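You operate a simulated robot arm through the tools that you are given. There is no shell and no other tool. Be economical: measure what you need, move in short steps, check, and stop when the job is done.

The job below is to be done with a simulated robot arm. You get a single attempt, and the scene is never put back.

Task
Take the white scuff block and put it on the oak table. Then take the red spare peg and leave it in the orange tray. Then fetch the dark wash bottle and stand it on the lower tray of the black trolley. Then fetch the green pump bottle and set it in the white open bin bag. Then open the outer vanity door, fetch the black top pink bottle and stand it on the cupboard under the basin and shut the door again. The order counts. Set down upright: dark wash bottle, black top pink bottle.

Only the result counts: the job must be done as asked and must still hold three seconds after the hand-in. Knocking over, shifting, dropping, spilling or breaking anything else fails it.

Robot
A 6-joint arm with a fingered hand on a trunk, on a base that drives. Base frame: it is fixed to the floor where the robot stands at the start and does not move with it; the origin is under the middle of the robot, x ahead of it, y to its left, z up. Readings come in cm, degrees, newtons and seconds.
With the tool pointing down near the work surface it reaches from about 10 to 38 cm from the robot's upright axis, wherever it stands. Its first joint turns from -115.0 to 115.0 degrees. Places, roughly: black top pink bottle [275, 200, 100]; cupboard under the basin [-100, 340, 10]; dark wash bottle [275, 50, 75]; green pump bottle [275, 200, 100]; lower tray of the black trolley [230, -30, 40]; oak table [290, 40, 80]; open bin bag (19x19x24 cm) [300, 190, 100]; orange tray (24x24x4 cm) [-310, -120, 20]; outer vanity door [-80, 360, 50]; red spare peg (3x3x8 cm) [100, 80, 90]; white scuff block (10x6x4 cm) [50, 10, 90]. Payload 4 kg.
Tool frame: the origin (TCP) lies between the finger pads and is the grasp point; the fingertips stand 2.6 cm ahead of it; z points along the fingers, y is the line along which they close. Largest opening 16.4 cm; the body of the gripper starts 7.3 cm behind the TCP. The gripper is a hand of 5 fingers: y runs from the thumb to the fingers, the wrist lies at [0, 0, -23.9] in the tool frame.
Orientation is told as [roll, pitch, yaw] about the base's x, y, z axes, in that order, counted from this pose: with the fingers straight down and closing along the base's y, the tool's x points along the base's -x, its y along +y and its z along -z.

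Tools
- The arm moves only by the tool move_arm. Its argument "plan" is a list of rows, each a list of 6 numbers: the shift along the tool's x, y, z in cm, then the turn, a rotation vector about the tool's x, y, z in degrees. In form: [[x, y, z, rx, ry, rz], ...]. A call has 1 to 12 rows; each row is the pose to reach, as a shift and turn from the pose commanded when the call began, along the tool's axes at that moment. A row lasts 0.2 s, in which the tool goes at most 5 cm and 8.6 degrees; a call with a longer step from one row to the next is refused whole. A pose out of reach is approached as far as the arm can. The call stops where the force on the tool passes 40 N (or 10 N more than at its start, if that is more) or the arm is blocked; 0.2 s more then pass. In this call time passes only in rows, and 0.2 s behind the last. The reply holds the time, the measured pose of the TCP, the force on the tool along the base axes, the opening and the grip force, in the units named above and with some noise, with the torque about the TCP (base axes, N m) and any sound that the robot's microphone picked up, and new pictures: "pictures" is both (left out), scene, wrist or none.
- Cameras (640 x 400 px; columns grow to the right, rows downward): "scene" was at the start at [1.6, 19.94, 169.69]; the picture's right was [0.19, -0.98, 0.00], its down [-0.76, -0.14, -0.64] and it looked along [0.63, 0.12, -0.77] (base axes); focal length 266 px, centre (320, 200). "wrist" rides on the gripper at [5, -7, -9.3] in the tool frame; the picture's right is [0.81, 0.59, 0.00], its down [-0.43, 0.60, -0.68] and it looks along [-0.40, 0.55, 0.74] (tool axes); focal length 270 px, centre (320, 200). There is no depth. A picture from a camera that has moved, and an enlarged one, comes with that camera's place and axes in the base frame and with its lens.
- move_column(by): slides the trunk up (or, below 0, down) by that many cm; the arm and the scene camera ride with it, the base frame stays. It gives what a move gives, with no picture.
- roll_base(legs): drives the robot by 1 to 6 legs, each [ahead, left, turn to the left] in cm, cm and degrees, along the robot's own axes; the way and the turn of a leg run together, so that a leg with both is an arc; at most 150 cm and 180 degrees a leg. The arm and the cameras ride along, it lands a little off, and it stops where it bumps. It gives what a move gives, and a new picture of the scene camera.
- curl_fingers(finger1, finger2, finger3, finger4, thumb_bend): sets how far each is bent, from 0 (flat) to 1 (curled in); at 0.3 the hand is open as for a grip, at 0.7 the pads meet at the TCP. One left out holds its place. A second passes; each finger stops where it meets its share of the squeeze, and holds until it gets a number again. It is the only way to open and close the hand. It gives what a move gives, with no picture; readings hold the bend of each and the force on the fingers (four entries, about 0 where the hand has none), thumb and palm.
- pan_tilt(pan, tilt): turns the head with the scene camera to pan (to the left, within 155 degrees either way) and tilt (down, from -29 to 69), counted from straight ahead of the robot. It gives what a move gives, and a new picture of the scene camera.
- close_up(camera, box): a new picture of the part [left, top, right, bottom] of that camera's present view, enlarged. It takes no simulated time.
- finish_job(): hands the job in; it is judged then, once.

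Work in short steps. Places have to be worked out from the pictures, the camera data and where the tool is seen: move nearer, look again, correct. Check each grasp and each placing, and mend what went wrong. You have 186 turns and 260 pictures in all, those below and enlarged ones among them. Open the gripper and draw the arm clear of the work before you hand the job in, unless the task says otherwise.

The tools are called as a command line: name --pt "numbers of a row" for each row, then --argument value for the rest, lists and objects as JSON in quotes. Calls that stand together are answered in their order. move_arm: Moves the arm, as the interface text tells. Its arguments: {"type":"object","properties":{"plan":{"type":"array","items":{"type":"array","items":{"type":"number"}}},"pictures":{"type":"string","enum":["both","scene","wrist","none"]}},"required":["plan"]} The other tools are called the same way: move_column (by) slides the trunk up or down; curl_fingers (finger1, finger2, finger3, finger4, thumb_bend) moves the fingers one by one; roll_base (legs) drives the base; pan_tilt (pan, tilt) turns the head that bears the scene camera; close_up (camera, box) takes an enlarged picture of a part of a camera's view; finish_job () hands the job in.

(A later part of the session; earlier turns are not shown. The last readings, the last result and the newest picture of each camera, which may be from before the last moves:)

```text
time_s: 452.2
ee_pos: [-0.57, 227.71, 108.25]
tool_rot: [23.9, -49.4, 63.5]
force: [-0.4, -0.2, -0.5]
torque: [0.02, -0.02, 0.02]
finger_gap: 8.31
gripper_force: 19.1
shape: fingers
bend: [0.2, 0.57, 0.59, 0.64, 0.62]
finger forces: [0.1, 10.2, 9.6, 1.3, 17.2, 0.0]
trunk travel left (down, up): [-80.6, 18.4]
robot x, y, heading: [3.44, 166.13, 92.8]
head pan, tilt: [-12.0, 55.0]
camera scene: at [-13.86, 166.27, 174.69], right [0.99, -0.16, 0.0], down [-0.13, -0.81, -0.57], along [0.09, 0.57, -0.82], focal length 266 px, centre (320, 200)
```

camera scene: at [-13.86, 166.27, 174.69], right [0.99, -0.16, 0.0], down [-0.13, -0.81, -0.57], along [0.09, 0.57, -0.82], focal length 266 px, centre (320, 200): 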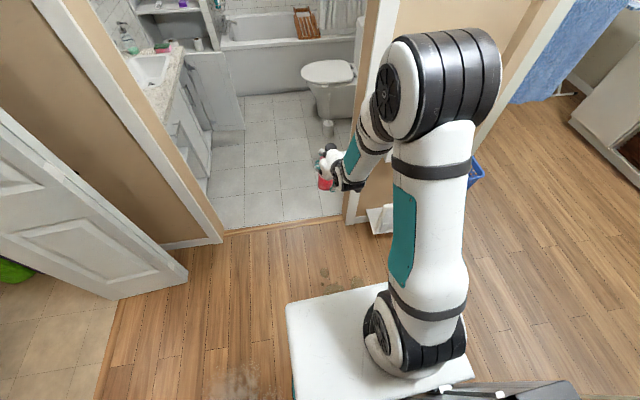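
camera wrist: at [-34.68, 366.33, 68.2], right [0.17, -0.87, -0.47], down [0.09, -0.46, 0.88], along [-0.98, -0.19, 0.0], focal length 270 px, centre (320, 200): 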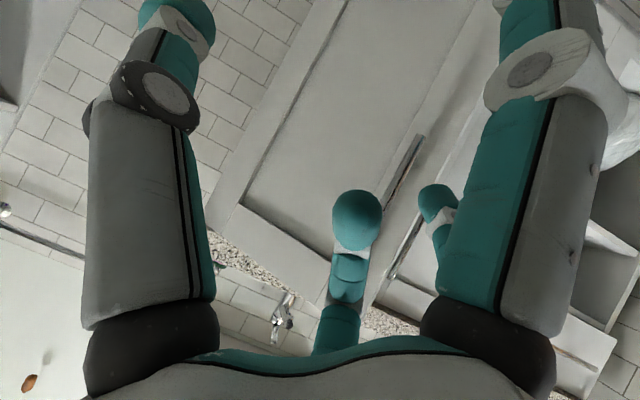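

I'll line up with the doorway, drive in, raise the hand for the turn, and turn left toward the vanity.

roll_base --legs '[[0, 32, -2.8], [142, 0, 0]]'

move_column --by 14

roll_base --legs '[[0, 0, 88]]'

```text
time_s: 461.0
ee_pos: [-29.66, 368.72, 108.27]
tool_rot: [23.9, -49.5, 60.8]
force: [0.8, -0.5, -1.7]
torque: [0.02, 0.03, 0.0]
finger_gap: 8.31
gripper_force: 18.9
shape: fingers
bend: [0.2, 0.57, 0.59, 0.64, 0.62]
finger forces: [0.1, 10.1, 9.5, 1.2, 17.3, 0.0]
trunk travel left (down, up): [-80.6, 18.4]
robot x, y, heading: [-29.09, 307.25, 90.1]
head pan, tilt: [-12.0, 55.0]
camera scene: at [-45.76, 308.12, 174.69], right [0.98, -0.21, 0.0], down [-0.17, -0.8, -0.57], along [0.12, 0.56, -0.82], focal length 266 px, centre (320, 200)
```

scene: 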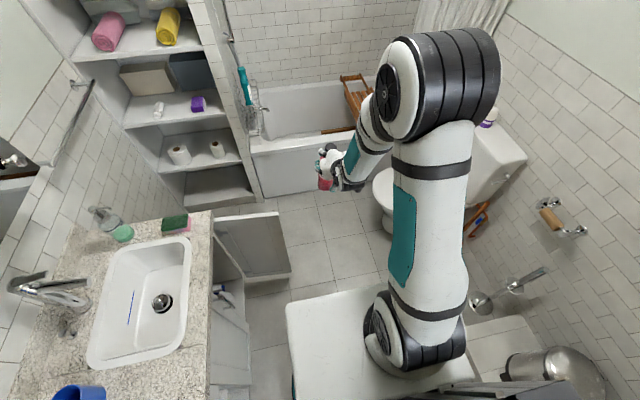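

```text
time_s: 462.7
ee_pos: [-29.52, 368.81, 122.25]
tool_rot: [23.9, -49.5, 60.8]
force: [-0.1, 0.0, -1.1]
torque: [0.01, -0.02, -0.01]
finger_gap: 8.34
gripper_force: 19.1
shape: fingers
bend: [0.2, 0.57, 0.59, 0.64, 0.62]
finger forces: [0.0, 10.1, 9.5, 1.2, 17.3, 0.0]
trunk travel left (down, up): [-94.6, 4.4]
robot x, y, heading: [-28.49, 307.37, 89.8]
head pan, tilt: [-12.0, 55.0]
```

```text
time_s: 466.9
ee_pos: [-90.36, 308.47, 122.14]
tool_rot: [24.0, -49.5, 148.8]
force: [-0.1, 0.6, -1.6]
torque: [-0.02, 0.0, -0.04]
finger_gap: 8.34
gripper_force: 19.4
shape: fingers
bend: [0.2, 0.57, 0.6, 0.64, 0.62]
finger forces: [0.0, 10.4, 9.5, 1.7, 17.0, 0.0]
trunk travel left (down, up): [-94.6, 4.4]
robot x, y, heading: [-28.86, 307.16, 177.8]
head pan, tilt: [-12.0, 55.0]
camera scene: at [-30.35, 290.01, 188.69], right [0.24, 0.97, 0.0], down [0.8, -0.2, -0.57], along [-0.56, 0.14, -0.82], focal length 266 px, centre (320, 200)
```

scene: 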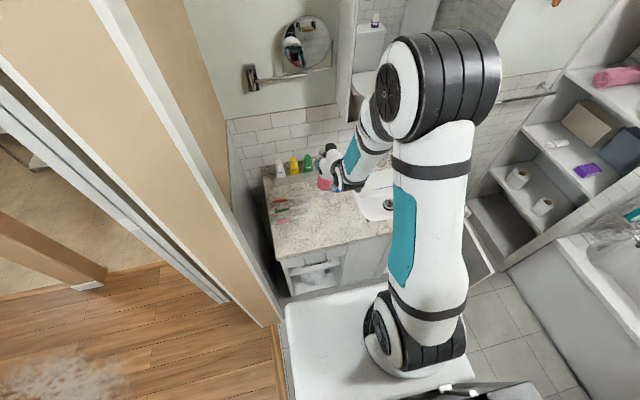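

Robot is inside facing the vanity. I'll back off and sidestep right so the bottle can be lowered in front of the open cupboard.

roll_base --legs '[[-28, 0, 0], [0, -29, 0]]'

move_column --by -40

move_column --by -35

pan_tilt --pan -20 --tilt 35

```text
time_s: 470.4
ee_pos: [-61.69, 336.06, 122.16]
tool_rot: [23.9, -49.5, 149.2]
force: [-0.3, -0.8, -1.3]
torque: [-0.04, -0.06, -0.01]
finger_gap: 8.29
gripper_force: 18.7
shape: fingers
bend: [0.2, 0.57, 0.6, 0.64, 0.62]
finger forces: [0.1, 10.1, 9.4, 1.6, 17.0, 0.0]
trunk travel left (down, up): [-94.6, 4.4]
robot x, y, heading: [0.54, 335.14, 178.5]
head pan, tilt: [-12.0, 55.0]
camera scene: at [-1.46, 318.22, 188.7], right [0.23, 0.97, 0.0], down [0.8, -0.19, -0.57], along [-0.56, 0.13, -0.82], focal length 266 px, centre (320, 200)
```

scene: 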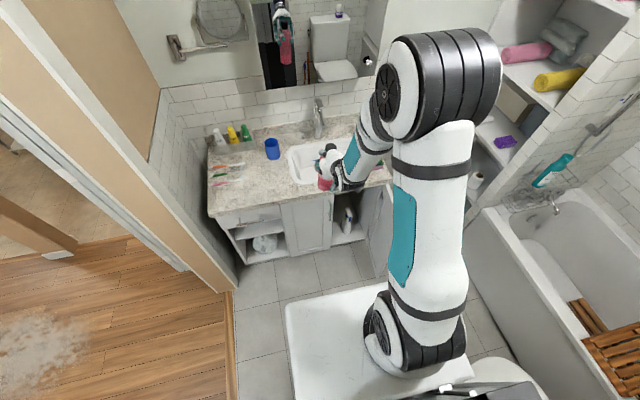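

```text
time_s: 474.2
ee_pos: [-61.61, 336.1, 82.23]
tool_rot: [23.8, -49.5, 149.3]
force: [0.2, 0.4, -0.7]
torque: [0.02, -0.03, 0.0]
finger_gap: 8.34
gripper_force: 19.8
shape: fingers
bend: [0.2, 0.57, 0.6, 0.64, 0.62]
finger forces: [0.1, 10.2, 9.3, 1.5, 17.0, 0.0]
trunk travel left (down, up): [-54.6, 44.4]
robot x, y, heading: [-0.05, 334.94, 178.5]
head pan, tilt: [-12.0, 55.0]
```

```text
time_s: 477.6
ee_pos: [-61.66, 336.12, 47.18]
tool_rot: [23.9, -49.6, 149.1]
force: [-0.1, 1.0, -0.7]
torque: [-0.03, -0.04, -0.02]
finger_gap: 8.32
gripper_force: 18.8
shape: fingers
bend: [0.2, 0.57, 0.6, 0.64, 0.62]
finger forces: [0.0, 10.3, 9.4, 1.5, 16.9, 0.1]
trunk travel left (down, up): [-19.6, 79.4]
robot x, y, heading: [0.4, 335.4, 178.5]
head pan, tilt: [-12.0, 55.0]
```

```text
time_s: 478.5
ee_pos: [-61.7, 336.11, 47.19]
tool_rot: [23.9, -49.4, 149.2]
force: [-0.7, -0.4, -0.7]
torque: [0.03, 0.0, -0.01]
finger_gap: 8.32
gripper_force: 18.6
shape: fingers
bend: [0.2, 0.57, 0.6, 0.64, 0.62]
finger forces: [0.0, 10.3, 9.2, 1.3, 17.0, 0.0]
trunk travel left (down, up): [-19.6, 79.4]
robot x, y, heading: [-0.08, 335.39, 178.6]
head pan, tilt: [-20.0, 35.0]
camera scene: at [-2.63, 319.65, 116.5], right [0.37, 0.93, 0.0], down [0.53, -0.21, -0.82], along [-0.76, 0.3, -0.57], focal length 266 px, centre (320, 200)
```

scene: 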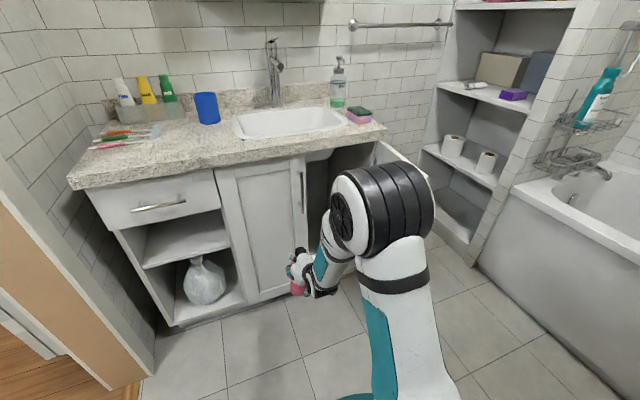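

The arm hides the inside here. I'll swing the hand right with a 10° yaw about the vertical (keeps the bottle upright) and use the wrist view.

move_arm --pt "-1.1 -3.4 0 -2 0.7 -1.5" --pt "-2.2 -6.8 0.2 -4 1.4 -3" --pt "-3.3 -10.2 0.3 -6 2 -4.5" --pt "-4.3 -13.5 0.4 -7.6 2.6 -5.9" --pictures "both"

```text
time_s: 479.5
ee_pos: [-61.85, 350.13, 46.56]
tool_rot: [23.9, -49.7, 159.3]
force: [0.7, -0.3, -1.2]
torque: [0.02, -0.01, -0.04]
finger_gap: 8.34
gripper_force: 18.8
shape: fingers
bend: [0.2, 0.57, 0.6, 0.64, 0.62]
finger forces: [0.0, 10.3, 8.9, 1.1, 16.8, 0.1]
trunk travel left (down, up): [-19.6, 79.4]
robot x, y, heading: [0.04, 335.22, 178.4]
head pan, tilt: [-20.0, 35.0]
camera scene: at [-2.63, 319.63, 116.51], right [0.37, 0.93, 0.0], down [0.53, -0.21, -0.82], along [-0.76, 0.3, -0.57], focal length 266 px, centre (320, 200)
camera wrist: at [-51.17, 356.97, 46.4], right [0.47, -0.75, -0.46], down [0.25, -0.38, 0.89], along [-0.85, -0.53, 0.01], focal length 270 px, centre (320, 200)
```

scene: 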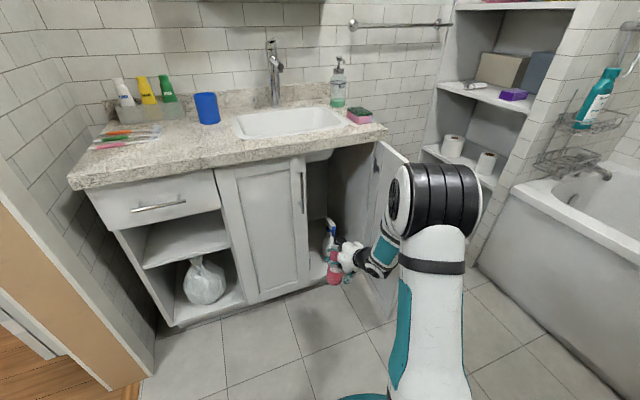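
wrist: 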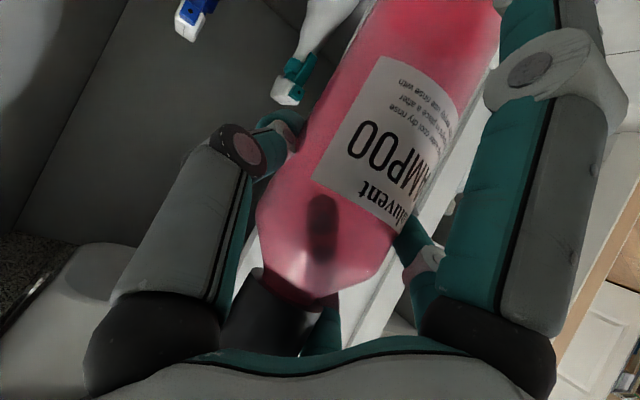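

Now I can see inside. Enlarging the scene view of the cupboard.

close_up --camera "scene" --box '[280, 140, 408, 300]'

```text
2.50 times, centred on (344, 220) of scene
camera zoom: at [-2.63, 319.63, 116.51], right [0.37, 0.93, 0.0], down [0.53, -0.21, -0.82], along [-0.76, 0.3, -0.57], focal length 664 px, centre (260, 150)
```

zoom: 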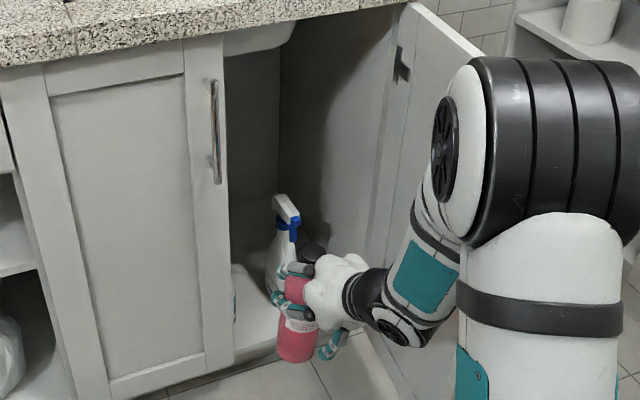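

Two items stand inside. I need their positions; enlarging the wrist view's top area.

close_up --camera "wrist" --box '[140, 0, 460, 200]'

```text
2.00 times, centred on (300, 100) of wrist
camera zoom: at [-51.17, 356.97, 46.4], right [0.47, -0.75, -0.46], down [0.25, -0.38, 0.89], along [-0.85, -0.53, 0.01], focal length 541 px, centre (360, 400)
```

zoom: 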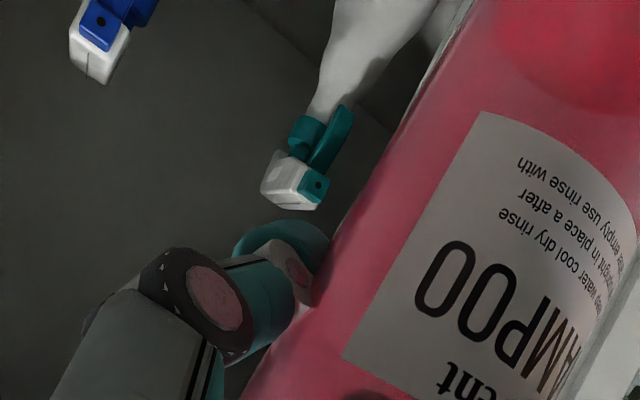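

Two sprays stand at ≈(−87.5,346) and (−91.7,359); a clear spot is (−83, 356) just inside the front. I'll lower to just above floor level, go ahead 10, right 5, and check.

move_column --by -13

roll_base --legs '[[10, 0, 0], [0, -5.2, 0]]'

close_up --camera "wrist" --box '[0, 0, 640, 400]'

```text
time_s: 481.1
ee_pos: [-61.86, 350.32, 33.56]
tool_rot: [23.9, -49.5, 159.1]
force: [0.4, 1.1, -1.7]
torque: [0.03, 0.01, 0.02]
finger_gap: 8.34
gripper_force: 18.5
shape: fingers
bend: [0.2, 0.57, 0.6, 0.64, 0.62]
finger forces: [0.0, 10.2, 9.0, 1.1, 17.0, 0.0]
trunk travel left (down, up): [-6.6, 92.4]
robot x, y, heading: [-0.49, 335.26, 178.5]
head pan, tilt: [-20.0, 35.0]
```

```text
time_s: 482.7
ee_pos: [-71.33, 355.72, 33.61]
tool_rot: [24.0, -49.3, 159.2]
force: [-0.4, -0.1, -1.2]
torque: [-0.01, -0.01, 0.0]
finger_gap: 8.32
gripper_force: 19.0
shape: fingers
bend: [0.2, 0.57, 0.6, 0.64, 0.62]
finger forces: [0.0, 10.1, 8.8, 1.1, 17.0, 0.1]
trunk travel left (down, up): [-6.6, 92.4]
robot x, y, heading: [-9.33, 340.74, 178.5]
head pan, tilt: [-20.0, 35.0]
camera scene: at [-12.17, 325.2, 103.51], right [0.37, 0.93, 0.0], down [0.53, -0.21, -0.82], along [-0.76, 0.3, -0.57], focal length 266 px, centre (320, 200)
```

scene: 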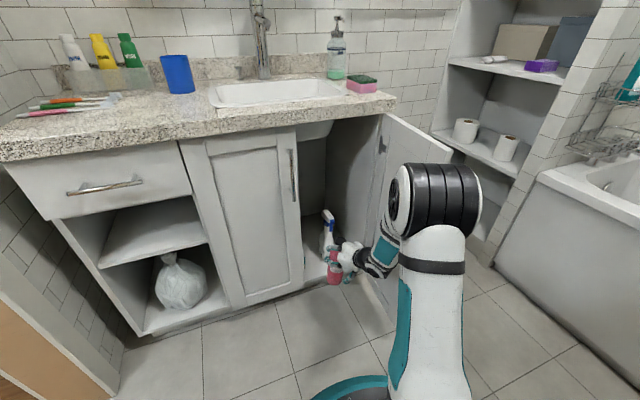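

```text
1.00 times, centred on (320, 200) of wrist
camera zoom: at [-60.72, 362.48, 33.41], right [0.47, -0.75, -0.46], down [0.25, -0.38, 0.89], along [-0.85, -0.53, 0.01], focal length 270 px, centre (320, 200)
```

zoom: 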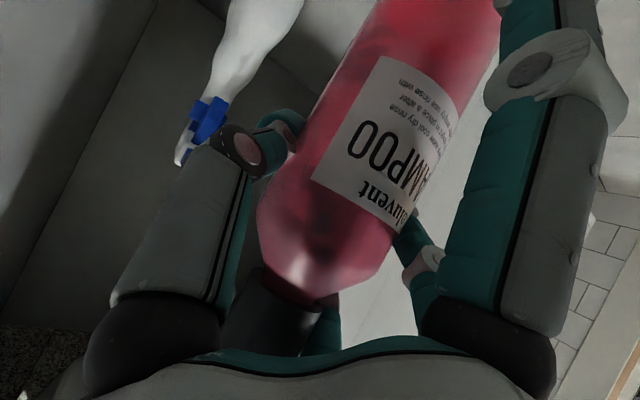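

Blue spray at ≈(−91.5, 359.5), clear of the path. Advancing 10.5 cm to the spot.

roll_base --legs '[[6, 0, 0], [4.5, 0, 0]]'

close_up --camera "wrist" --box '[0, 0, 640, 400]'

close_up --camera "scene" --box '[250, 120, 410, 320]'

```text
time_s: 484.2
ee_pos: [-81.88, 356.0, 33.62]
tool_rot: [24.0, -49.4, 159.3]
force: [0.2, -1.0, -1.7]
torque: [0.02, 0.02, -0.03]
finger_gap: 8.32
gripper_force: 18.2
shape: fingers
bend: [0.2, 0.57, 0.6, 0.64, 0.62]
finger forces: [0.0, 10.2, 8.9, 1.0, 17.0, 0.0]
trunk travel left (down, up): [-6.6, 92.4]
robot x, y, heading: [-19.75, 341.16, 178.7]
head pan, tilt: [-20.0, 35.0]
camera scene: at [-22.56, 325.46, 103.51], right [0.37, 0.93, 0.0], down [0.53, -0.21, -0.82], along [-0.76, 0.3, -0.57], focal length 266 px, centre (320, 200)
```

scene: 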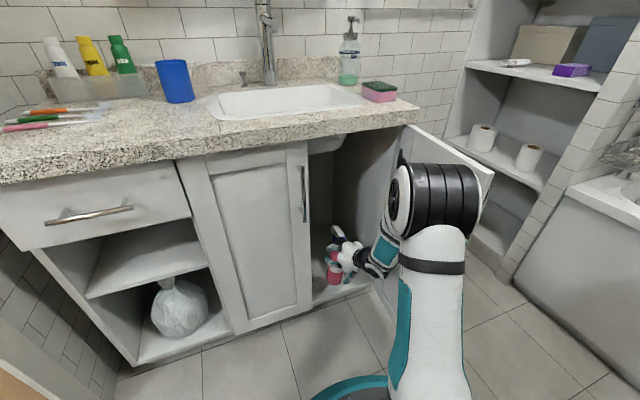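

```text
1.00 times, centred on (320, 200) of wrist
camera zoom: at [-71.13, 362.71, 33.41], right [0.47, -0.75, -0.46], down [0.25, -0.38, 0.89], along [-0.85, -0.53, 0.01], focal length 270 px, centre (320, 200)
```

zoom: 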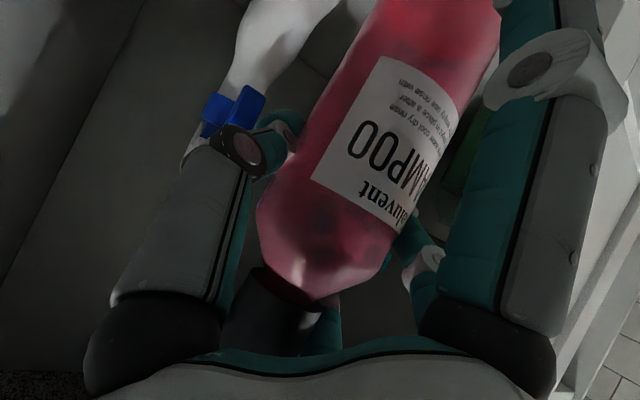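

```text
2.00 times, centred on (330, 220) of scene
camera zoom: at [-22.56, 325.46, 103.51], right [0.37, 0.93, 0.0], down [0.53, -0.21, -0.82], along [-0.76, 0.3, -0.57], focal length 531 px, centre (300, 160)
```

zoom: 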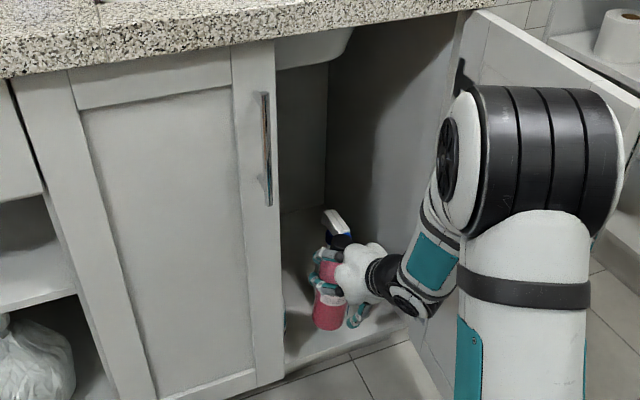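

The bottle is just over the floor's front edge (x≈−78.8). I'll go 1.5 cm further in and lower step by step.

roll_base --legs '[[1.6, 0, 0]]'

move_column --by -3

move_column --by -0.8

move_column --by -0.7

```text
time_s: 485.0
ee_pos: [-83.39, 356.03, 33.57]
tool_rot: [23.9, -49.5, 159.2]
force: [0.1, 0.3, -1.5]
torque: [0.03, 0.01, -0.01]
finger_gap: 8.33
gripper_force: 18.7
shape: fingers
bend: [0.2, 0.57, 0.6, 0.64, 0.62]
finger forces: [0.0, 10.3, 8.8, 1.0, 17.1, 0.0]
trunk travel left (down, up): [-6.6, 92.4]
robot x, y, heading: [-21.63, 341.46, 178.5]
head pan, tilt: [-20.0, 35.0]
camera scene: at [-24.15, 325.5, 103.51], right [0.37, 0.93, 0.0], down [0.53, -0.21, -0.82], along [-0.76, 0.3, -0.57], focal length 266 px, centre (320, 200)
```

scene: 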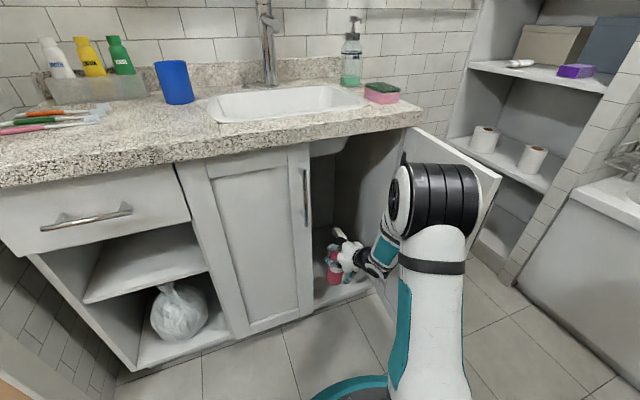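

```text
time_s: 485.7
ee_pos: [-83.39, 356.05, 30.49]
tool_rot: [23.9, -49.6, 159.2]
force: [-1.1, 0.3, -1.3]
torque: [-0.02, 0.01, 0.01]
finger_gap: 8.33
gripper_force: 18.6
shape: fingers
bend: [0.2, 0.57, 0.6, 0.64, 0.62]
finger forces: [0.0, 10.1, 8.9, 1.0, 17.0, 0.0]
trunk travel left (down, up): [-3.6, 95.4]
robot x, y, heading: [-21.46, 341.16, 178.8]
head pan, tilt: [-20.0, 35.0]
```

```text
time_s: 486.3
ee_pos: [-83.28, 356.08, 29.76]
tool_rot: [23.9, -49.4, 159.1]
force: [-1.0, 1.1, -1.2]
torque: [0.0, 0.0, 0.01]
finger_gap: 8.32
gripper_force: 18.6
shape: fingers
bend: [0.2, 0.57, 0.6, 0.64, 0.62]
finger forces: [0.0, 10.2, 8.9, 1.1, 16.9, 0.0]
trunk travel left (down, up): [-2.8, 96.2]
robot x, y, heading: [-21.61, 341.44, 178.4]
head pan, tilt: [-20.0, 35.0]
```

```text
time_s: 486.8
ee_pos: [-83.39, 355.96, 29.14]
tool_rot: [23.8, -49.5, 159.2]
force: [0.6, 0.1, -0.6]
torque: [0.01, -0.04, -0.02]
finger_gap: 8.34
gripper_force: 18.9
shape: fingers
bend: [0.2, 0.57, 0.6, 0.64, 0.62]
finger forces: [0.0, 10.2, 8.9, 1.1, 17.0, 0.0]
trunk travel left (down, up): [-2.1, 96.9]
robot x, y, heading: [-21.41, 341.19, 178.4]
head pan, tilt: [-20.0, 35.0]
```

move_column --by -0.7

move_column --by -0.7

```text
time_s: 487.4
ee_pos: [-83.36, 355.98, 28.47]
tool_rot: [23.9, -49.5, 159.1]
force: [-0.4, 0.0, -0.9]
torque: [0.02, -0.02, -0.02]
finger_gap: 8.31
gripper_force: 18.0
shape: fingers
bend: [0.2, 0.57, 0.6, 0.64, 0.62]
finger forces: [0.0, 10.1, 8.9, 1.1, 17.0, 0.0]
trunk travel left (down, up): [-1.4, 97.6]
robot x, y, heading: [-21.12, 340.8, 178.6]
head pan, tilt: [-20.0, 35.0]
```

```text
time_s: 488.0
ee_pos: [-83.46, 355.94, 27.61]
tool_rot: [23.9, -49.5, 159.2]
force: [0.0, 0.5, -0.5]
torque: [0.01, 0.02, 0.0]
finger_gap: 8.33
gripper_force: 18.7
shape: fingers
bend: [0.2, 0.57, 0.6, 0.64, 0.62]
finger forces: [0.0, 10.3, 9.0, 1.0, 17.0, 0.1]
trunk travel left (down, up): [-0.7, 98.3]
robot x, y, heading: [-21.66, 340.94, 178.4]
head pan, tilt: [-20.0, 35.0]
```

No contact yet (bottom ≈12.9). I'll continue downward with the arm in 0.5 cm rows, which stops on force.

move_arm --pt "0.38 -0.13 0.3 0 0 0" --pt "0.76 -0.26 0.59 0 0 0" --pt "1.14 -0.39 0.89 0 0 0" --pictures "none"

```text
time_s: 488.8
ee_pos: [-83.44, 355.93, 26.29]
tool_rot: [23.9, -49.5, 159.2]
force: [1.0, 0.2, -1.2]
torque: [0.0, 0.01, -0.01]
finger_gap: 8.33
gripper_force: 18.7
shape: fingers
bend: [0.2, 0.57, 0.6, 0.64, 0.62]
finger forces: [0.0, 10.3, 8.9, 1.0, 17.0, 0.1]
trunk travel left (down, up): [-0.7, 98.3]
robot x, y, heading: [-21.4, 341.32, 178.5]
head pan, tilt: [-20.0, 35.0]
```

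move_arm --pt "0.38 -0.13 0.3 0 0 0" --pt "0.76 -0.26 0.59 0 0 0" --pt "1.14 -0.39 0.89 0 0 0" --pt "1.52 -0.53 1.19 0 0 0" --pictures "scene"

close_up --camera "scene" --box '[280, 200, 400, 320]'

```text
time_s: 489.8
ee_pos: [-83.58, 356.0, 24.83]
tool_rot: [24.1, -50.2, 159.1]
force: [-3.6, 0.9, 23.1]
torque: [0.37, 0.15, 0.02]
finger_gap: 8.32
gripper_force: 22.9
shape: fingers
bend: [0.2, 0.57, 0.58, 0.64, 0.63]
finger forces: [0.1, 10.4, 13.0, 1.6, 21.7, 0.0]
trunk travel left (down, up): [-0.7, 98.3]
robot x, y, heading: [-21.67, 340.71, 178.3]
head pan, tilt: [-20.0, 35.0]
camera scene: at [-24.01, 325.47, 97.66], right [0.37, 0.93, 0.0], down [0.53, -0.21, -0.82], along [-0.76, 0.3, -0.57], focal length 266 px, centre (320, 200)
```

scene: 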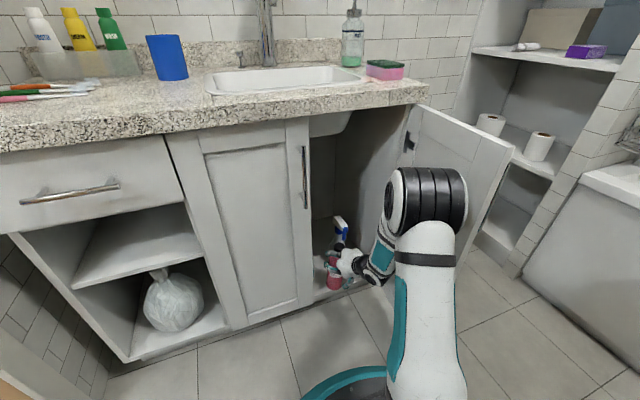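

```text
3.33 times, centred on (340, 260) of scene
camera zoom: at [-24.01, 325.47, 97.66], right [0.37, 0.93, 0.0], down [0.53, -0.21, -0.82], along [-0.76, 0.3, -0.57], focal length 886 px, centre (253, 0)
```

zoom: 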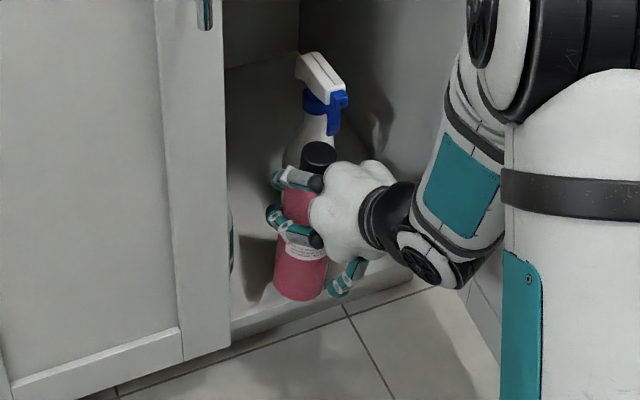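

It landed at floor z≈10.3, well inside. I'll relieve, open the digits moderately (finger 4 only a little, as the blue spray is close), then rise straight up off the bottle.

move_arm --pt "-0.35 0.12 -0.28 0 0 0" --pictures "none"

curl_fingers --finger2 0.51 --finger3 0.5 --finger4 0.56 --thumb_bend 0.53

curl_fingers --finger2 0.45 --finger3 0.45 --finger4 0.52 --thumb_bend 0.46

close_up --camera "scene" --box '[280, 200, 400, 320]'

close_up --camera "wrist" --box '[0, 0, 640, 400]'

```text
time_s: 490.2
ee_pos: [-83.39, 356.12, 24.78]
tool_rot: [24.0, -49.6, 159.3]
force: [-4.1, 1.3, 13.5]
torque: [0.29, 0.35, 0.05]
finger_gap: 8.34
gripper_force: 22.2
shape: fingers
bend: [0.2, 0.57, 0.59, 0.64, 0.63]
finger forces: [0.1, 10.8, 11.7, 1.1, 21.7, 0.0]
trunk travel left (down, up): [-0.7, 98.3]
robot x, y, heading: [-21.11, 340.78, 178.3]
head pan, tilt: [-20.0, 35.0]
```

```text
time_s: 491.2
ee_pos: [-83.27, 356.07, 24.71]
tool_rot: [23.9, -49.5, 159.2]
force: [0.1, -0.5, -0.3]
torque: [0.04, 0.02, -0.03]
finger_gap: 8.46
gripper_force: 0.3
shape: fingers
bend: [0.2, 0.51, 0.5, 0.56, 0.53]
finger forces: [0.2, 0.0, 0.0, 0.0, 0.0, 0.0]
trunk travel left (down, up): [-0.7, 98.3]
robot x, y, heading: [-21.46, 340.51, 178.6]
head pan, tilt: [-20.0, 35.0]
```

```text
time_s: 492.2
ee_pos: [-83.42, 356.06, 24.8]
tool_rot: [24.0, -49.5, 159.1]
force: [0.5, 0.3, -0.6]
torque: [0.02, 0.03, 0.01]
finger_gap: 8.74
gripper_force: 0.4
shape: fingers
bend: [0.2, 0.45, 0.45, 0.52, 0.46]
finger forces: [0.2, 0.1, 0.1, 0.0, 0.0, 0.0]
trunk travel left (down, up): [-0.7, 98.3]
robot x, y, heading: [-21.65, 341.05, 178.3]
head pan, tilt: [-20.0, 35.0]
```

```text
3.33 times, centred on (340, 260) of scene
camera zoom: at [-24.14, 325.5, 97.61], right [0.37, 0.93, 0.0], down [0.53, -0.21, -0.82], along [-0.76, 0.3, -0.57], focal length 886 px, centre (253, 0)
```

zoom: 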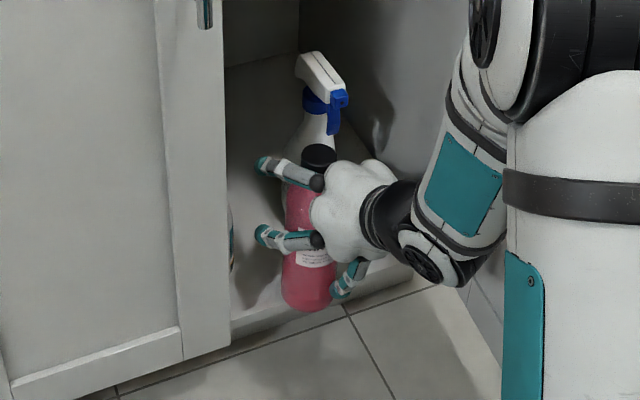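

```text
1.00 times, centred on (320, 200) of wrist
camera zoom: at [-72.7, 362.73, 24.57], right [0.47, -0.75, -0.46], down [0.25, -0.38, 0.89], along [-0.85, -0.53, 0.01], focal length 270 px, centre (320, 200)
```

zoom: 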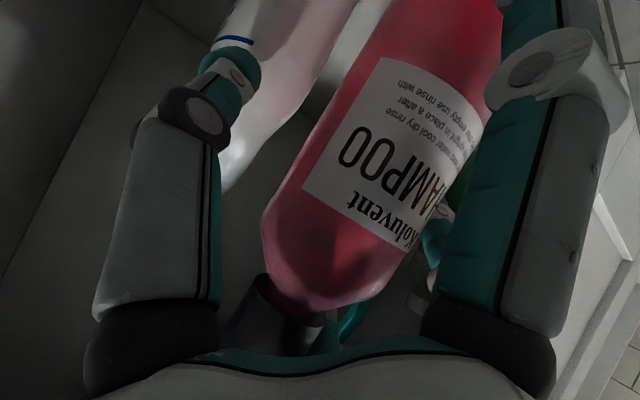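

Released and standing. Rising straight up slowly with force watch.

move_arm --pt "-0.76 0.26 -0.59 0 0 0" --pt "-1.5 0.53 -1.2 0 0 0" --pt "-2.3 0.79 -1.8 0 0 0" --pt "-3 1.05 -2.4 0 0 0" --pt "-3.8 1.3 -3 0 0 0" --pt "-4.6 1.58 -3.6 0 0 0" --pictures "wrist"

```text
time_s: 493.6
ee_pos: [-83.44, 356.21, 30.76]
tool_rot: [23.9, -49.4, 159.2]
force: [0.5, 0.0, 0.2]
torque: [0.02, 0.01, 0.0]
finger_gap: 8.74
gripper_force: 0.2
shape: fingers
bend: [0.2, 0.45, 0.45, 0.53, 0.46]
finger forces: [0.1, 0.0, 0.1, 0.8, 0.0, 0.1]
trunk travel left (down, up): [-0.7, 98.3]
robot x, y, heading: [-21.84, 341.05, 178.5]
head pan, tilt: [-20.0, 35.0]
camera wrist: at [-72.7, 362.85, 30.58], right [0.47, -0.75, -0.46], down [0.25, -0.38, 0.89], along [-0.85, -0.53, 0.01], focal length 270 px, centre (320, 200)
```

wrist: 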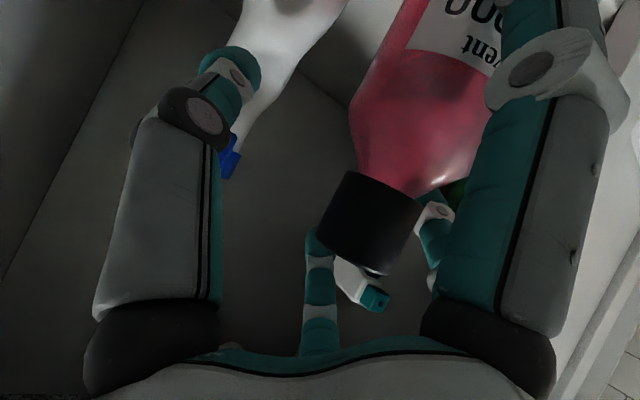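

Finger 4 brushes something lightly (0.8 N). I'll continue up with a slight shift left, away from the spray.

move_arm --pt "-0.55 0.8 -0.6 0 0 0" --pt "-1.3 1.1 -1.2 0 0 0" --pt "-2.1 1.35 -1.8 0 0 0" --pt "-2.8 1.6 -2.4 0 0 0" --pt "-3.6 1.9 -3 0 0 0" --pt "-4.4 2.1 -3.6 0 0 0" --pictures "wrist"

```text
time_s: 495.0
ee_pos: [-83.16, 355.39, 36.8]
tool_rot: [23.8, -49.5, 159.2]
force: [0.3, -0.4, 0.3]
torque: [0.01, 0.02, 0.02]
finger_gap: 8.7
gripper_force: 0.0
shape: fingers
bend: [0.2, 0.45, 0.45, 0.52, 0.46]
finger forces: [0.0, 0.1, 0.0, 0.0, 0.0, 0.0]
trunk travel left (down, up): [-0.7, 98.3]
robot x, y, heading: [-21.69, 341.25, 178.3]
head pan, tilt: [-20.0, 35.0]
camera wrist: at [-72.63, 362.12, 36.55], right [0.47, -0.75, -0.46], down [0.25, -0.38, 0.89], along [-0.85, -0.53, 0.01], focal length 270 px, centre (320, 200)
```

wrist: 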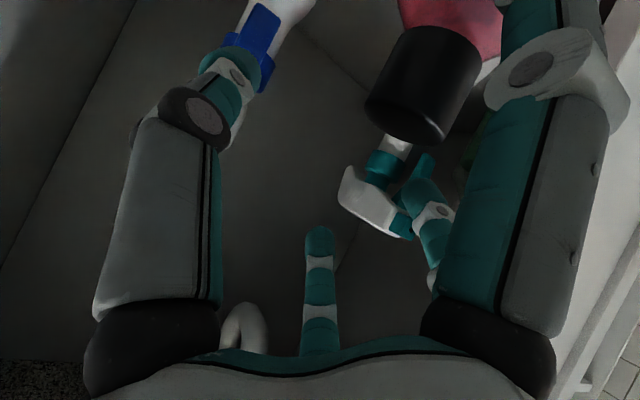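

Clear of the bottle's cap. Backing straight out 12 cm and checking.

roll_base --legs '[[-12, 0, 0]]'

close_up --camera "scene" --box '[260, 160, 400, 300]'

```text
time_s: 496.2
ee_pos: [-71.16, 354.82, 36.75]
tool_rot: [23.9, -49.5, 159.5]
force: [0.4, -0.8, 0.3]
torque: [0.01, 0.0, 0.02]
finger_gap: 8.73
gripper_force: 0.0
shape: fingers
bend: [0.2, 0.45, 0.45, 0.52, 0.46]
finger forces: [0.0, 0.0, 0.1, 0.0, 0.0, 0.1]
trunk travel left (down, up): [-0.7, 98.3]
robot x, y, heading: [-9.28, 340.7, 178.7]
head pan, tilt: [-20.0, 35.0]
camera scene: at [-12.02, 325.21, 97.61], right [0.36, 0.93, 0.0], down [0.53, -0.21, -0.82], along [-0.76, 0.3, -0.57], focal length 266 px, centre (320, 200)
```

scene: 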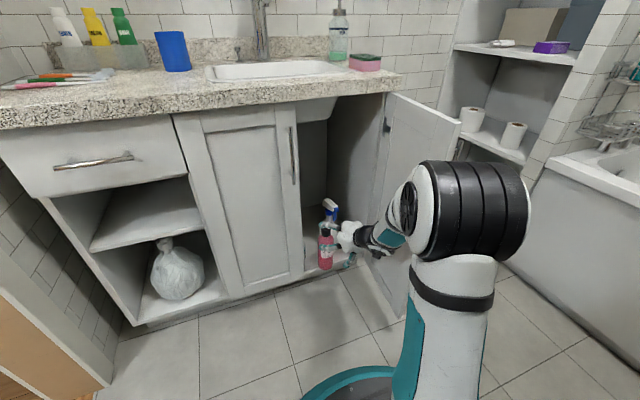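

```text
2.86 times, centred on (330, 230) of scene
camera zoom: at [-12.02, 325.21, 97.61], right [0.36, 0.93, 0.0], down [0.53, -0.21, -0.82], along [-0.76, 0.3, -0.57], focal length 759 px, centre (291, 114)
```

zoom: 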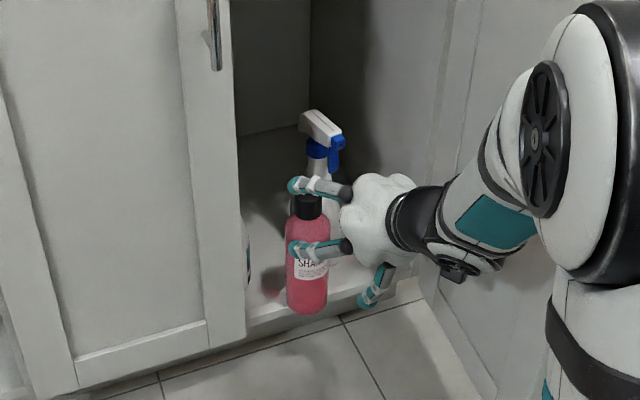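

The bottle stands upright but its front is very near the door plane, so the door might hit it. I'll re-grasp it the same way and move it ~2.5 cm deeper between the sprays.

roll_base --legs '[[12, 0, 0]]'

move_arm --pt "0.76 -0.26 0.59 0 0 0" --pt "1.5 -0.6 1.2 0 0 0" --pt "2.3 -0.95 1.8 0 0 0" --pt "3 -1.3 2.4 0 0 0" --pt "3.7 -1.6 3 0 0 0" --pt "4.4 -2.0 3.6 0 0 0" --pt "5.1 -2.3 4.2 0 0 0" --pt "5.9 -2.6 4.8 0 0 0" --pt "6.6 -2.85 5.4 0 0 0" --pt "7.4 -3.1 6 0 0 0" --pt "8.2 -3.4 6.6 0 0 0" --pictures "wrist"

```text
time_s: 497.4
ee_pos: [-83.2, 354.98, 36.72]
tool_rot: [23.9, -49.6, 159.6]
force: [0.1, 0.5, -0.8]
torque: [0.02, -0.04, 0.0]
finger_gap: 8.73
gripper_force: 0.0
shape: fingers
bend: [0.2, 0.45, 0.45, 0.52, 0.46]
finger forces: [0.1, 0.0, 0.0, 0.0, 0.0, 0.0]
trunk travel left (down, up): [-0.7, 98.3]
robot x, y, heading: [-21.41, 341.07, 178.9]
head pan, tilt: [-20.0, 35.0]
camera scene: at [-23.89, 325.45, 97.61], right [0.36, 0.93, 0.0], down [0.54, -0.21, -0.82], along [-0.76, 0.29, -0.57], focal length 266 px, centre (320, 200)
```

scene: 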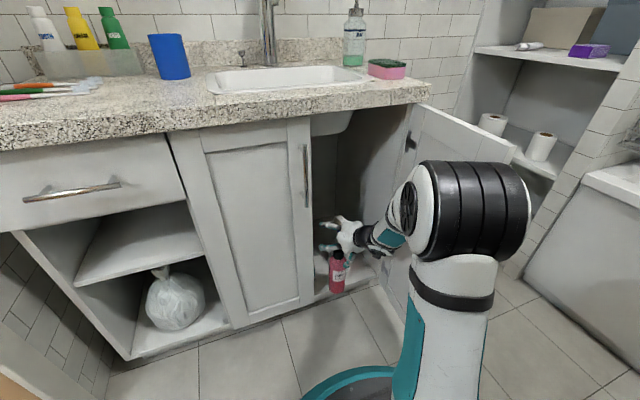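

```text
time_s: 499.8
ee_pos: [-83.44, 355.62, 26.12]
tool_rot: [24.1, -49.9, 159.5]
force: [4.0, -1.8, 27.7]
torque: [-0.55, -0.4, 0.08]
finger_gap: 8.8
gripper_force: 12.7
shape: fingers
bend: [0.19, 0.45, 0.41, 0.52, 0.46]
finger forces: [1.1, 0.1, 24.1, 0.0, 0.0, 0.0]
trunk travel left (down, up): [-0.7, 98.3]
robot x, y, heading: [-21.19, 341.18, 178.8]
head pan, tilt: [-20.0, 35.0]
camera wrist: at [-72.89, 362.3, 25.87], right [0.47, -0.75, -0.47], down [0.26, -0.38, 0.88], along [-0.84, -0.54, 0.02], focal length 270 px, centre (320, 200)
```

wrist: 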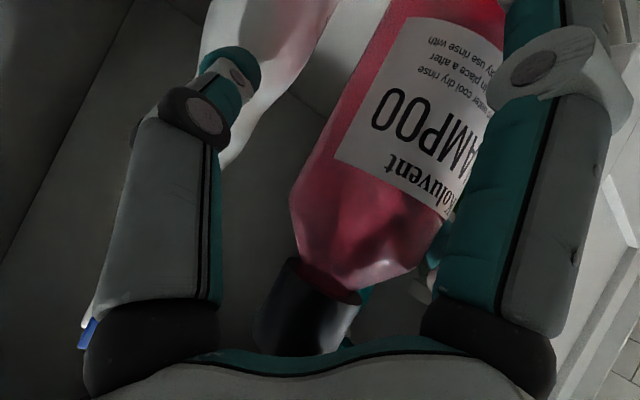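

Finger 3 pressed on the bottle's shoulder: the hand is ~1 cm too far right. I'll ease up 2, shift left 1, and go down again.

move_arm --pt "-0.76 0.26 -0.59 0 0 0" --pt "-1.5 0.53 -1.2 0 0 0" --pt "-1.2 1.5 -1.2 0 0 0" --pictures "none"

move_arm --pt "0.6 -0.2 0.45 0 0 0" --pt "1.1 -0.4 0.9 0 0 0" --pt "1.7 -0.6 1.35 0 0 0" --pt "2.2 -0.75 1.7 0 0 0" --pictures "wrist"

```text
time_s: 500.6
ee_pos: [-83.3, 354.43, 27.72]
tool_rot: [23.8, -49.5, 159.6]
force: [-0.4, -0.4, -1.0]
torque: [0.04, -0.04, -0.01]
finger_gap: 8.74
gripper_force: 0.3
shape: fingers
bend: [0.2, 0.45, 0.45, 0.52, 0.46]
finger forces: [0.2, 0.0, 0.1, 0.0, 0.0, 0.0]
trunk travel left (down, up): [-0.7, 98.3]
robot x, y, heading: [-21.23, 341.15, 178.8]
head pan, tilt: [-20.0, 35.0]
```

```text
time_s: 501.6
ee_pos: [-83.15, 354.58, 24.87]
tool_rot: [24.0, -49.6, 159.5]
force: [0.2, -0.2, -0.6]
torque: [0.01, 0.02, -0.01]
finger_gap: 8.71
gripper_force: 0.3
shape: fingers
bend: [0.2, 0.45, 0.45, 0.52, 0.46]
finger forces: [0.1, 0.0, 0.1, 0.0, 0.1, 0.1]
trunk travel left (down, up): [-0.7, 98.3]
robot x, y, heading: [-21.23, 340.7, 178.9]
head pan, tilt: [-20.0, 35.0]
camera wrist: at [-72.53, 361.38, 24.63], right [0.47, -0.75, -0.46], down [0.26, -0.38, 0.89], along [-0.84, -0.54, 0.01], focal length 270 px, centre (320, 200)
```

wrist: 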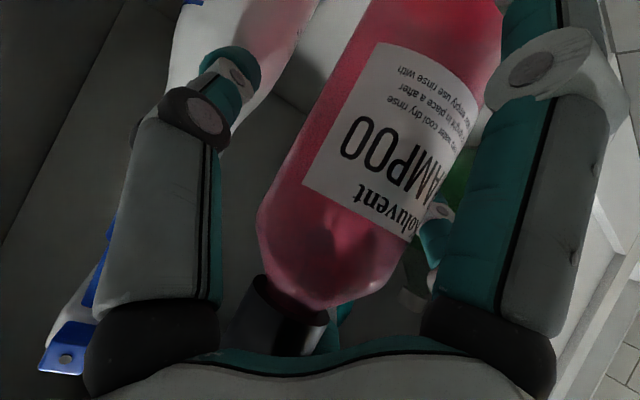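

Now aligned. Closing on the bottle again.

curl_fingers --finger2 0.6 --finger3 0.52 --finger4 0.55 --thumb_bend 0.6

curl_fingers --finger2 0.75 --finger3 0.65 --finger4 0.65 --thumb_bend 0.75

move_arm --pt "-0.6 0.2 -0.5 0 0 0" --pt "-0.9 0.3 -0.7 0 0 0" --pictures "none"

```text
time_s: 502.6
ee_pos: [-83.09, 354.57, 24.78]
tool_rot: [23.9, -49.5, 159.6]
force: [-0.3, -0.9, 0.0]
torque: [0.0, -0.01, 0.0]
finger_gap: 8.38
gripper_force: 0.5
shape: fingers
bend: [0.2, 0.59, 0.52, 0.55, 0.6]
finger forces: [0.0, 0.8, 0.0, 0.0, 0.6, 0.1]
trunk travel left (down, up): [-0.7, 98.3]
robot x, y, heading: [-21.25, 341.3, 178.9]
head pan, tilt: [-20.0, 35.0]
```

```text
time_s: 503.6
ee_pos: [-83.11, 354.63, 24.87]
tool_rot: [23.9, -49.5, 159.6]
force: [0.5, 0.4, -0.7]
torque: [0.05, 0.04, 0.0]
finger_gap: 8.45
gripper_force: 19.0
shape: fingers
bend: [0.2, 0.59, 0.64, 0.65, 0.64]
finger forces: [0.1, 12.2, 5.1, 0.1, 17.8, 1.6]
trunk travel left (down, up): [-0.7, 98.3]
robot x, y, heading: [-21.34, 341.11, 178.8]
head pan, tilt: [-20.0, 35.0]
```

```text
time_s: 504.2
ee_pos: [-83.06, 354.68, 25.92]
tool_rot: [24.0, -49.4, 159.6]
force: [0.0, -0.9, -0.7]
torque: [0.0, 0.04, 0.0]
finger_gap: 8.43
gripper_force: 17.8
shape: fingers
bend: [0.2, 0.59, 0.64, 0.65, 0.64]
finger forces: [0.1, 12.2, 5.1, 0.0, 17.7, 1.6]
trunk travel left (down, up): [-0.7, 98.3]
robot x, y, heading: [-21.27, 341.32, 178.8]
head pan, tilt: [-20.0, 35.0]
```

Held and lifted 1 cm. Moving it 2.6 cm deeper, then lowering until contact.

move_arm --pt "-0.7 0.4 1.05 0 0 0" --pt "-1.43 0.85 2.13 0 0 0" --pt "-1.1 0.72 2.4 0 0 0" --pt "-0.7 0.6 2.7 0 0 0" --pt "-0.35 0.47 3 0 0 0" --pt "0 0.35 3.3 0 0 0" --pictures "scene"

close_up --camera "scene" --box '[280, 200, 400, 320]'

```text
time_s: 505.6
ee_pos: [-86.0, 353.8, 24.37]
tool_rot: [24.1, -50.0, 159.4]
force: [-2.3, 0.5, 18.4]
torque: [0.32, -0.19, 0.01]
finger_gap: 8.46
gripper_force: 22.2
shape: fingers
bend: [0.2, 0.59, 0.63, 0.65, 0.64]
finger forces: [0.2, 13.5, 7.4, 0.0, 21.7, 2.1]
trunk travel left (down, up): [-0.7, 98.3]
robot x, y, heading: [-21.19, 341.24, 179.0]
head pan, tilt: [-20.0, 35.0]
camera scene: at [-23.79, 325.42, 97.65], right [0.36, 0.93, 0.0], down [0.53, -0.21, -0.82], along [-0.76, 0.3, -0.57], focal length 266 px, centre (320, 200)
```

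scene: 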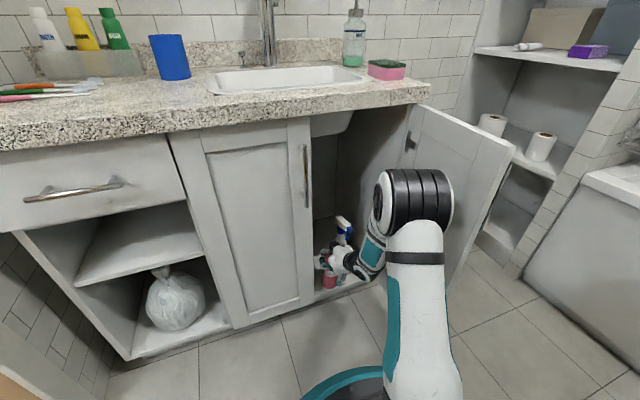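

```text
3.33 times, centred on (340, 260) of scene
camera zoom: at [-23.79, 325.42, 97.65], right [0.36, 0.93, 0.0], down [0.53, -0.21, -0.82], along [-0.76, 0.3, -0.57], focal length 886 px, centre (253, 0)
```

zoom: 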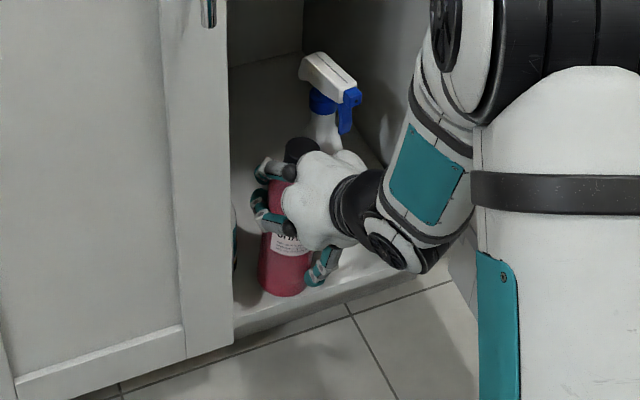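

Landed ~3 cm deeper. I'll relieve, open mostly the thumb (finger 2 only slightly because the teal spray is near), and rise.

move_arm --pt "-0.3 0.1 -0.24 0 0 0" --pictures "none"

curl_fingers --finger2 0.55 --finger3 0.5 --finger4 0.56 --thumb_bend 0.48

move_arm --pt "-0.76 0.26 -0.59 0 0 0" --pt "-1.5 0.53 -1.2 0 0 0" --pt "-2.3 0.79 -1.8 0 0 0" --pt "-3 1.05 -2.4 0 0 0" --pt "-3.8 1.3 -3 0 0 0" --pt "-4.6 1.58 -3.6 0 0 0" --pictures "wrist"

```text
time_s: 506.0
ee_pos: [-85.89, 353.82, 24.47]
tool_rot: [24.0, -49.5, 159.7]
force: [-2.6, 1.2, 8.6]
torque: [0.29, 0.11, 0.08]
finger_gap: 8.42
gripper_force: 21.3
shape: fingers
bend: [0.2, 0.59, 0.63, 0.65, 0.64]
finger forces: [0.1, 13.2, 6.3, 0.1, 21.6, 2.3]
trunk travel left (down, up): [-0.7, 98.3]
robot x, y, heading: [-21.44, 340.71, 178.8]
head pan, tilt: [-20.0, 35.0]
```

```text
time_s: 507.0
ee_pos: [-85.91, 353.67, 24.59]
tool_rot: [23.9, -49.5, 159.7]
force: [-0.1, -1.4, -0.6]
torque: [-0.04, -0.04, -0.02]
finger_gap: 8.58
gripper_force: 0.9
shape: fingers
bend: [0.2, 0.55, 0.5, 0.56, 0.48]
finger forces: [0.1, 0.2, 0.1, 0.0, 1.7, 0.0]
trunk travel left (down, up): [-0.7, 98.3]
robot x, y, heading: [-21.42, 341.05, 179.0]
head pan, tilt: [-20.0, 35.0]
```

```text
time_s: 508.4
ee_pos: [-85.86, 353.65, 30.85]
tool_rot: [23.9, -49.5, 159.6]
force: [-0.2, -0.2, 0.7]
torque: [-0.03, 0.01, 0.0]
finger_gap: 8.61
gripper_force: 0.0
shape: fingers
bend: [0.2, 0.55, 0.5, 0.56, 0.48]
finger forces: [0.0, 0.0, 0.1, 0.0, 0.0, 0.1]
trunk travel left (down, up): [-0.7, 98.3]
robot x, y, heading: [-21.3, 340.91, 179.1]
head pan, tilt: [-20.0, 35.0]
camera wrist: at [-75.1, 360.43, 30.57], right [0.47, -0.75, -0.46], down [0.26, -0.38, 0.89], along [-0.84, -0.54, 0.01], focal length 270 px, centre (320, 200)
```

wrist: 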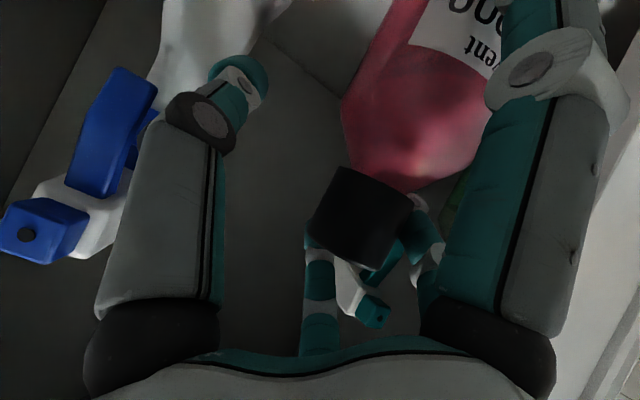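

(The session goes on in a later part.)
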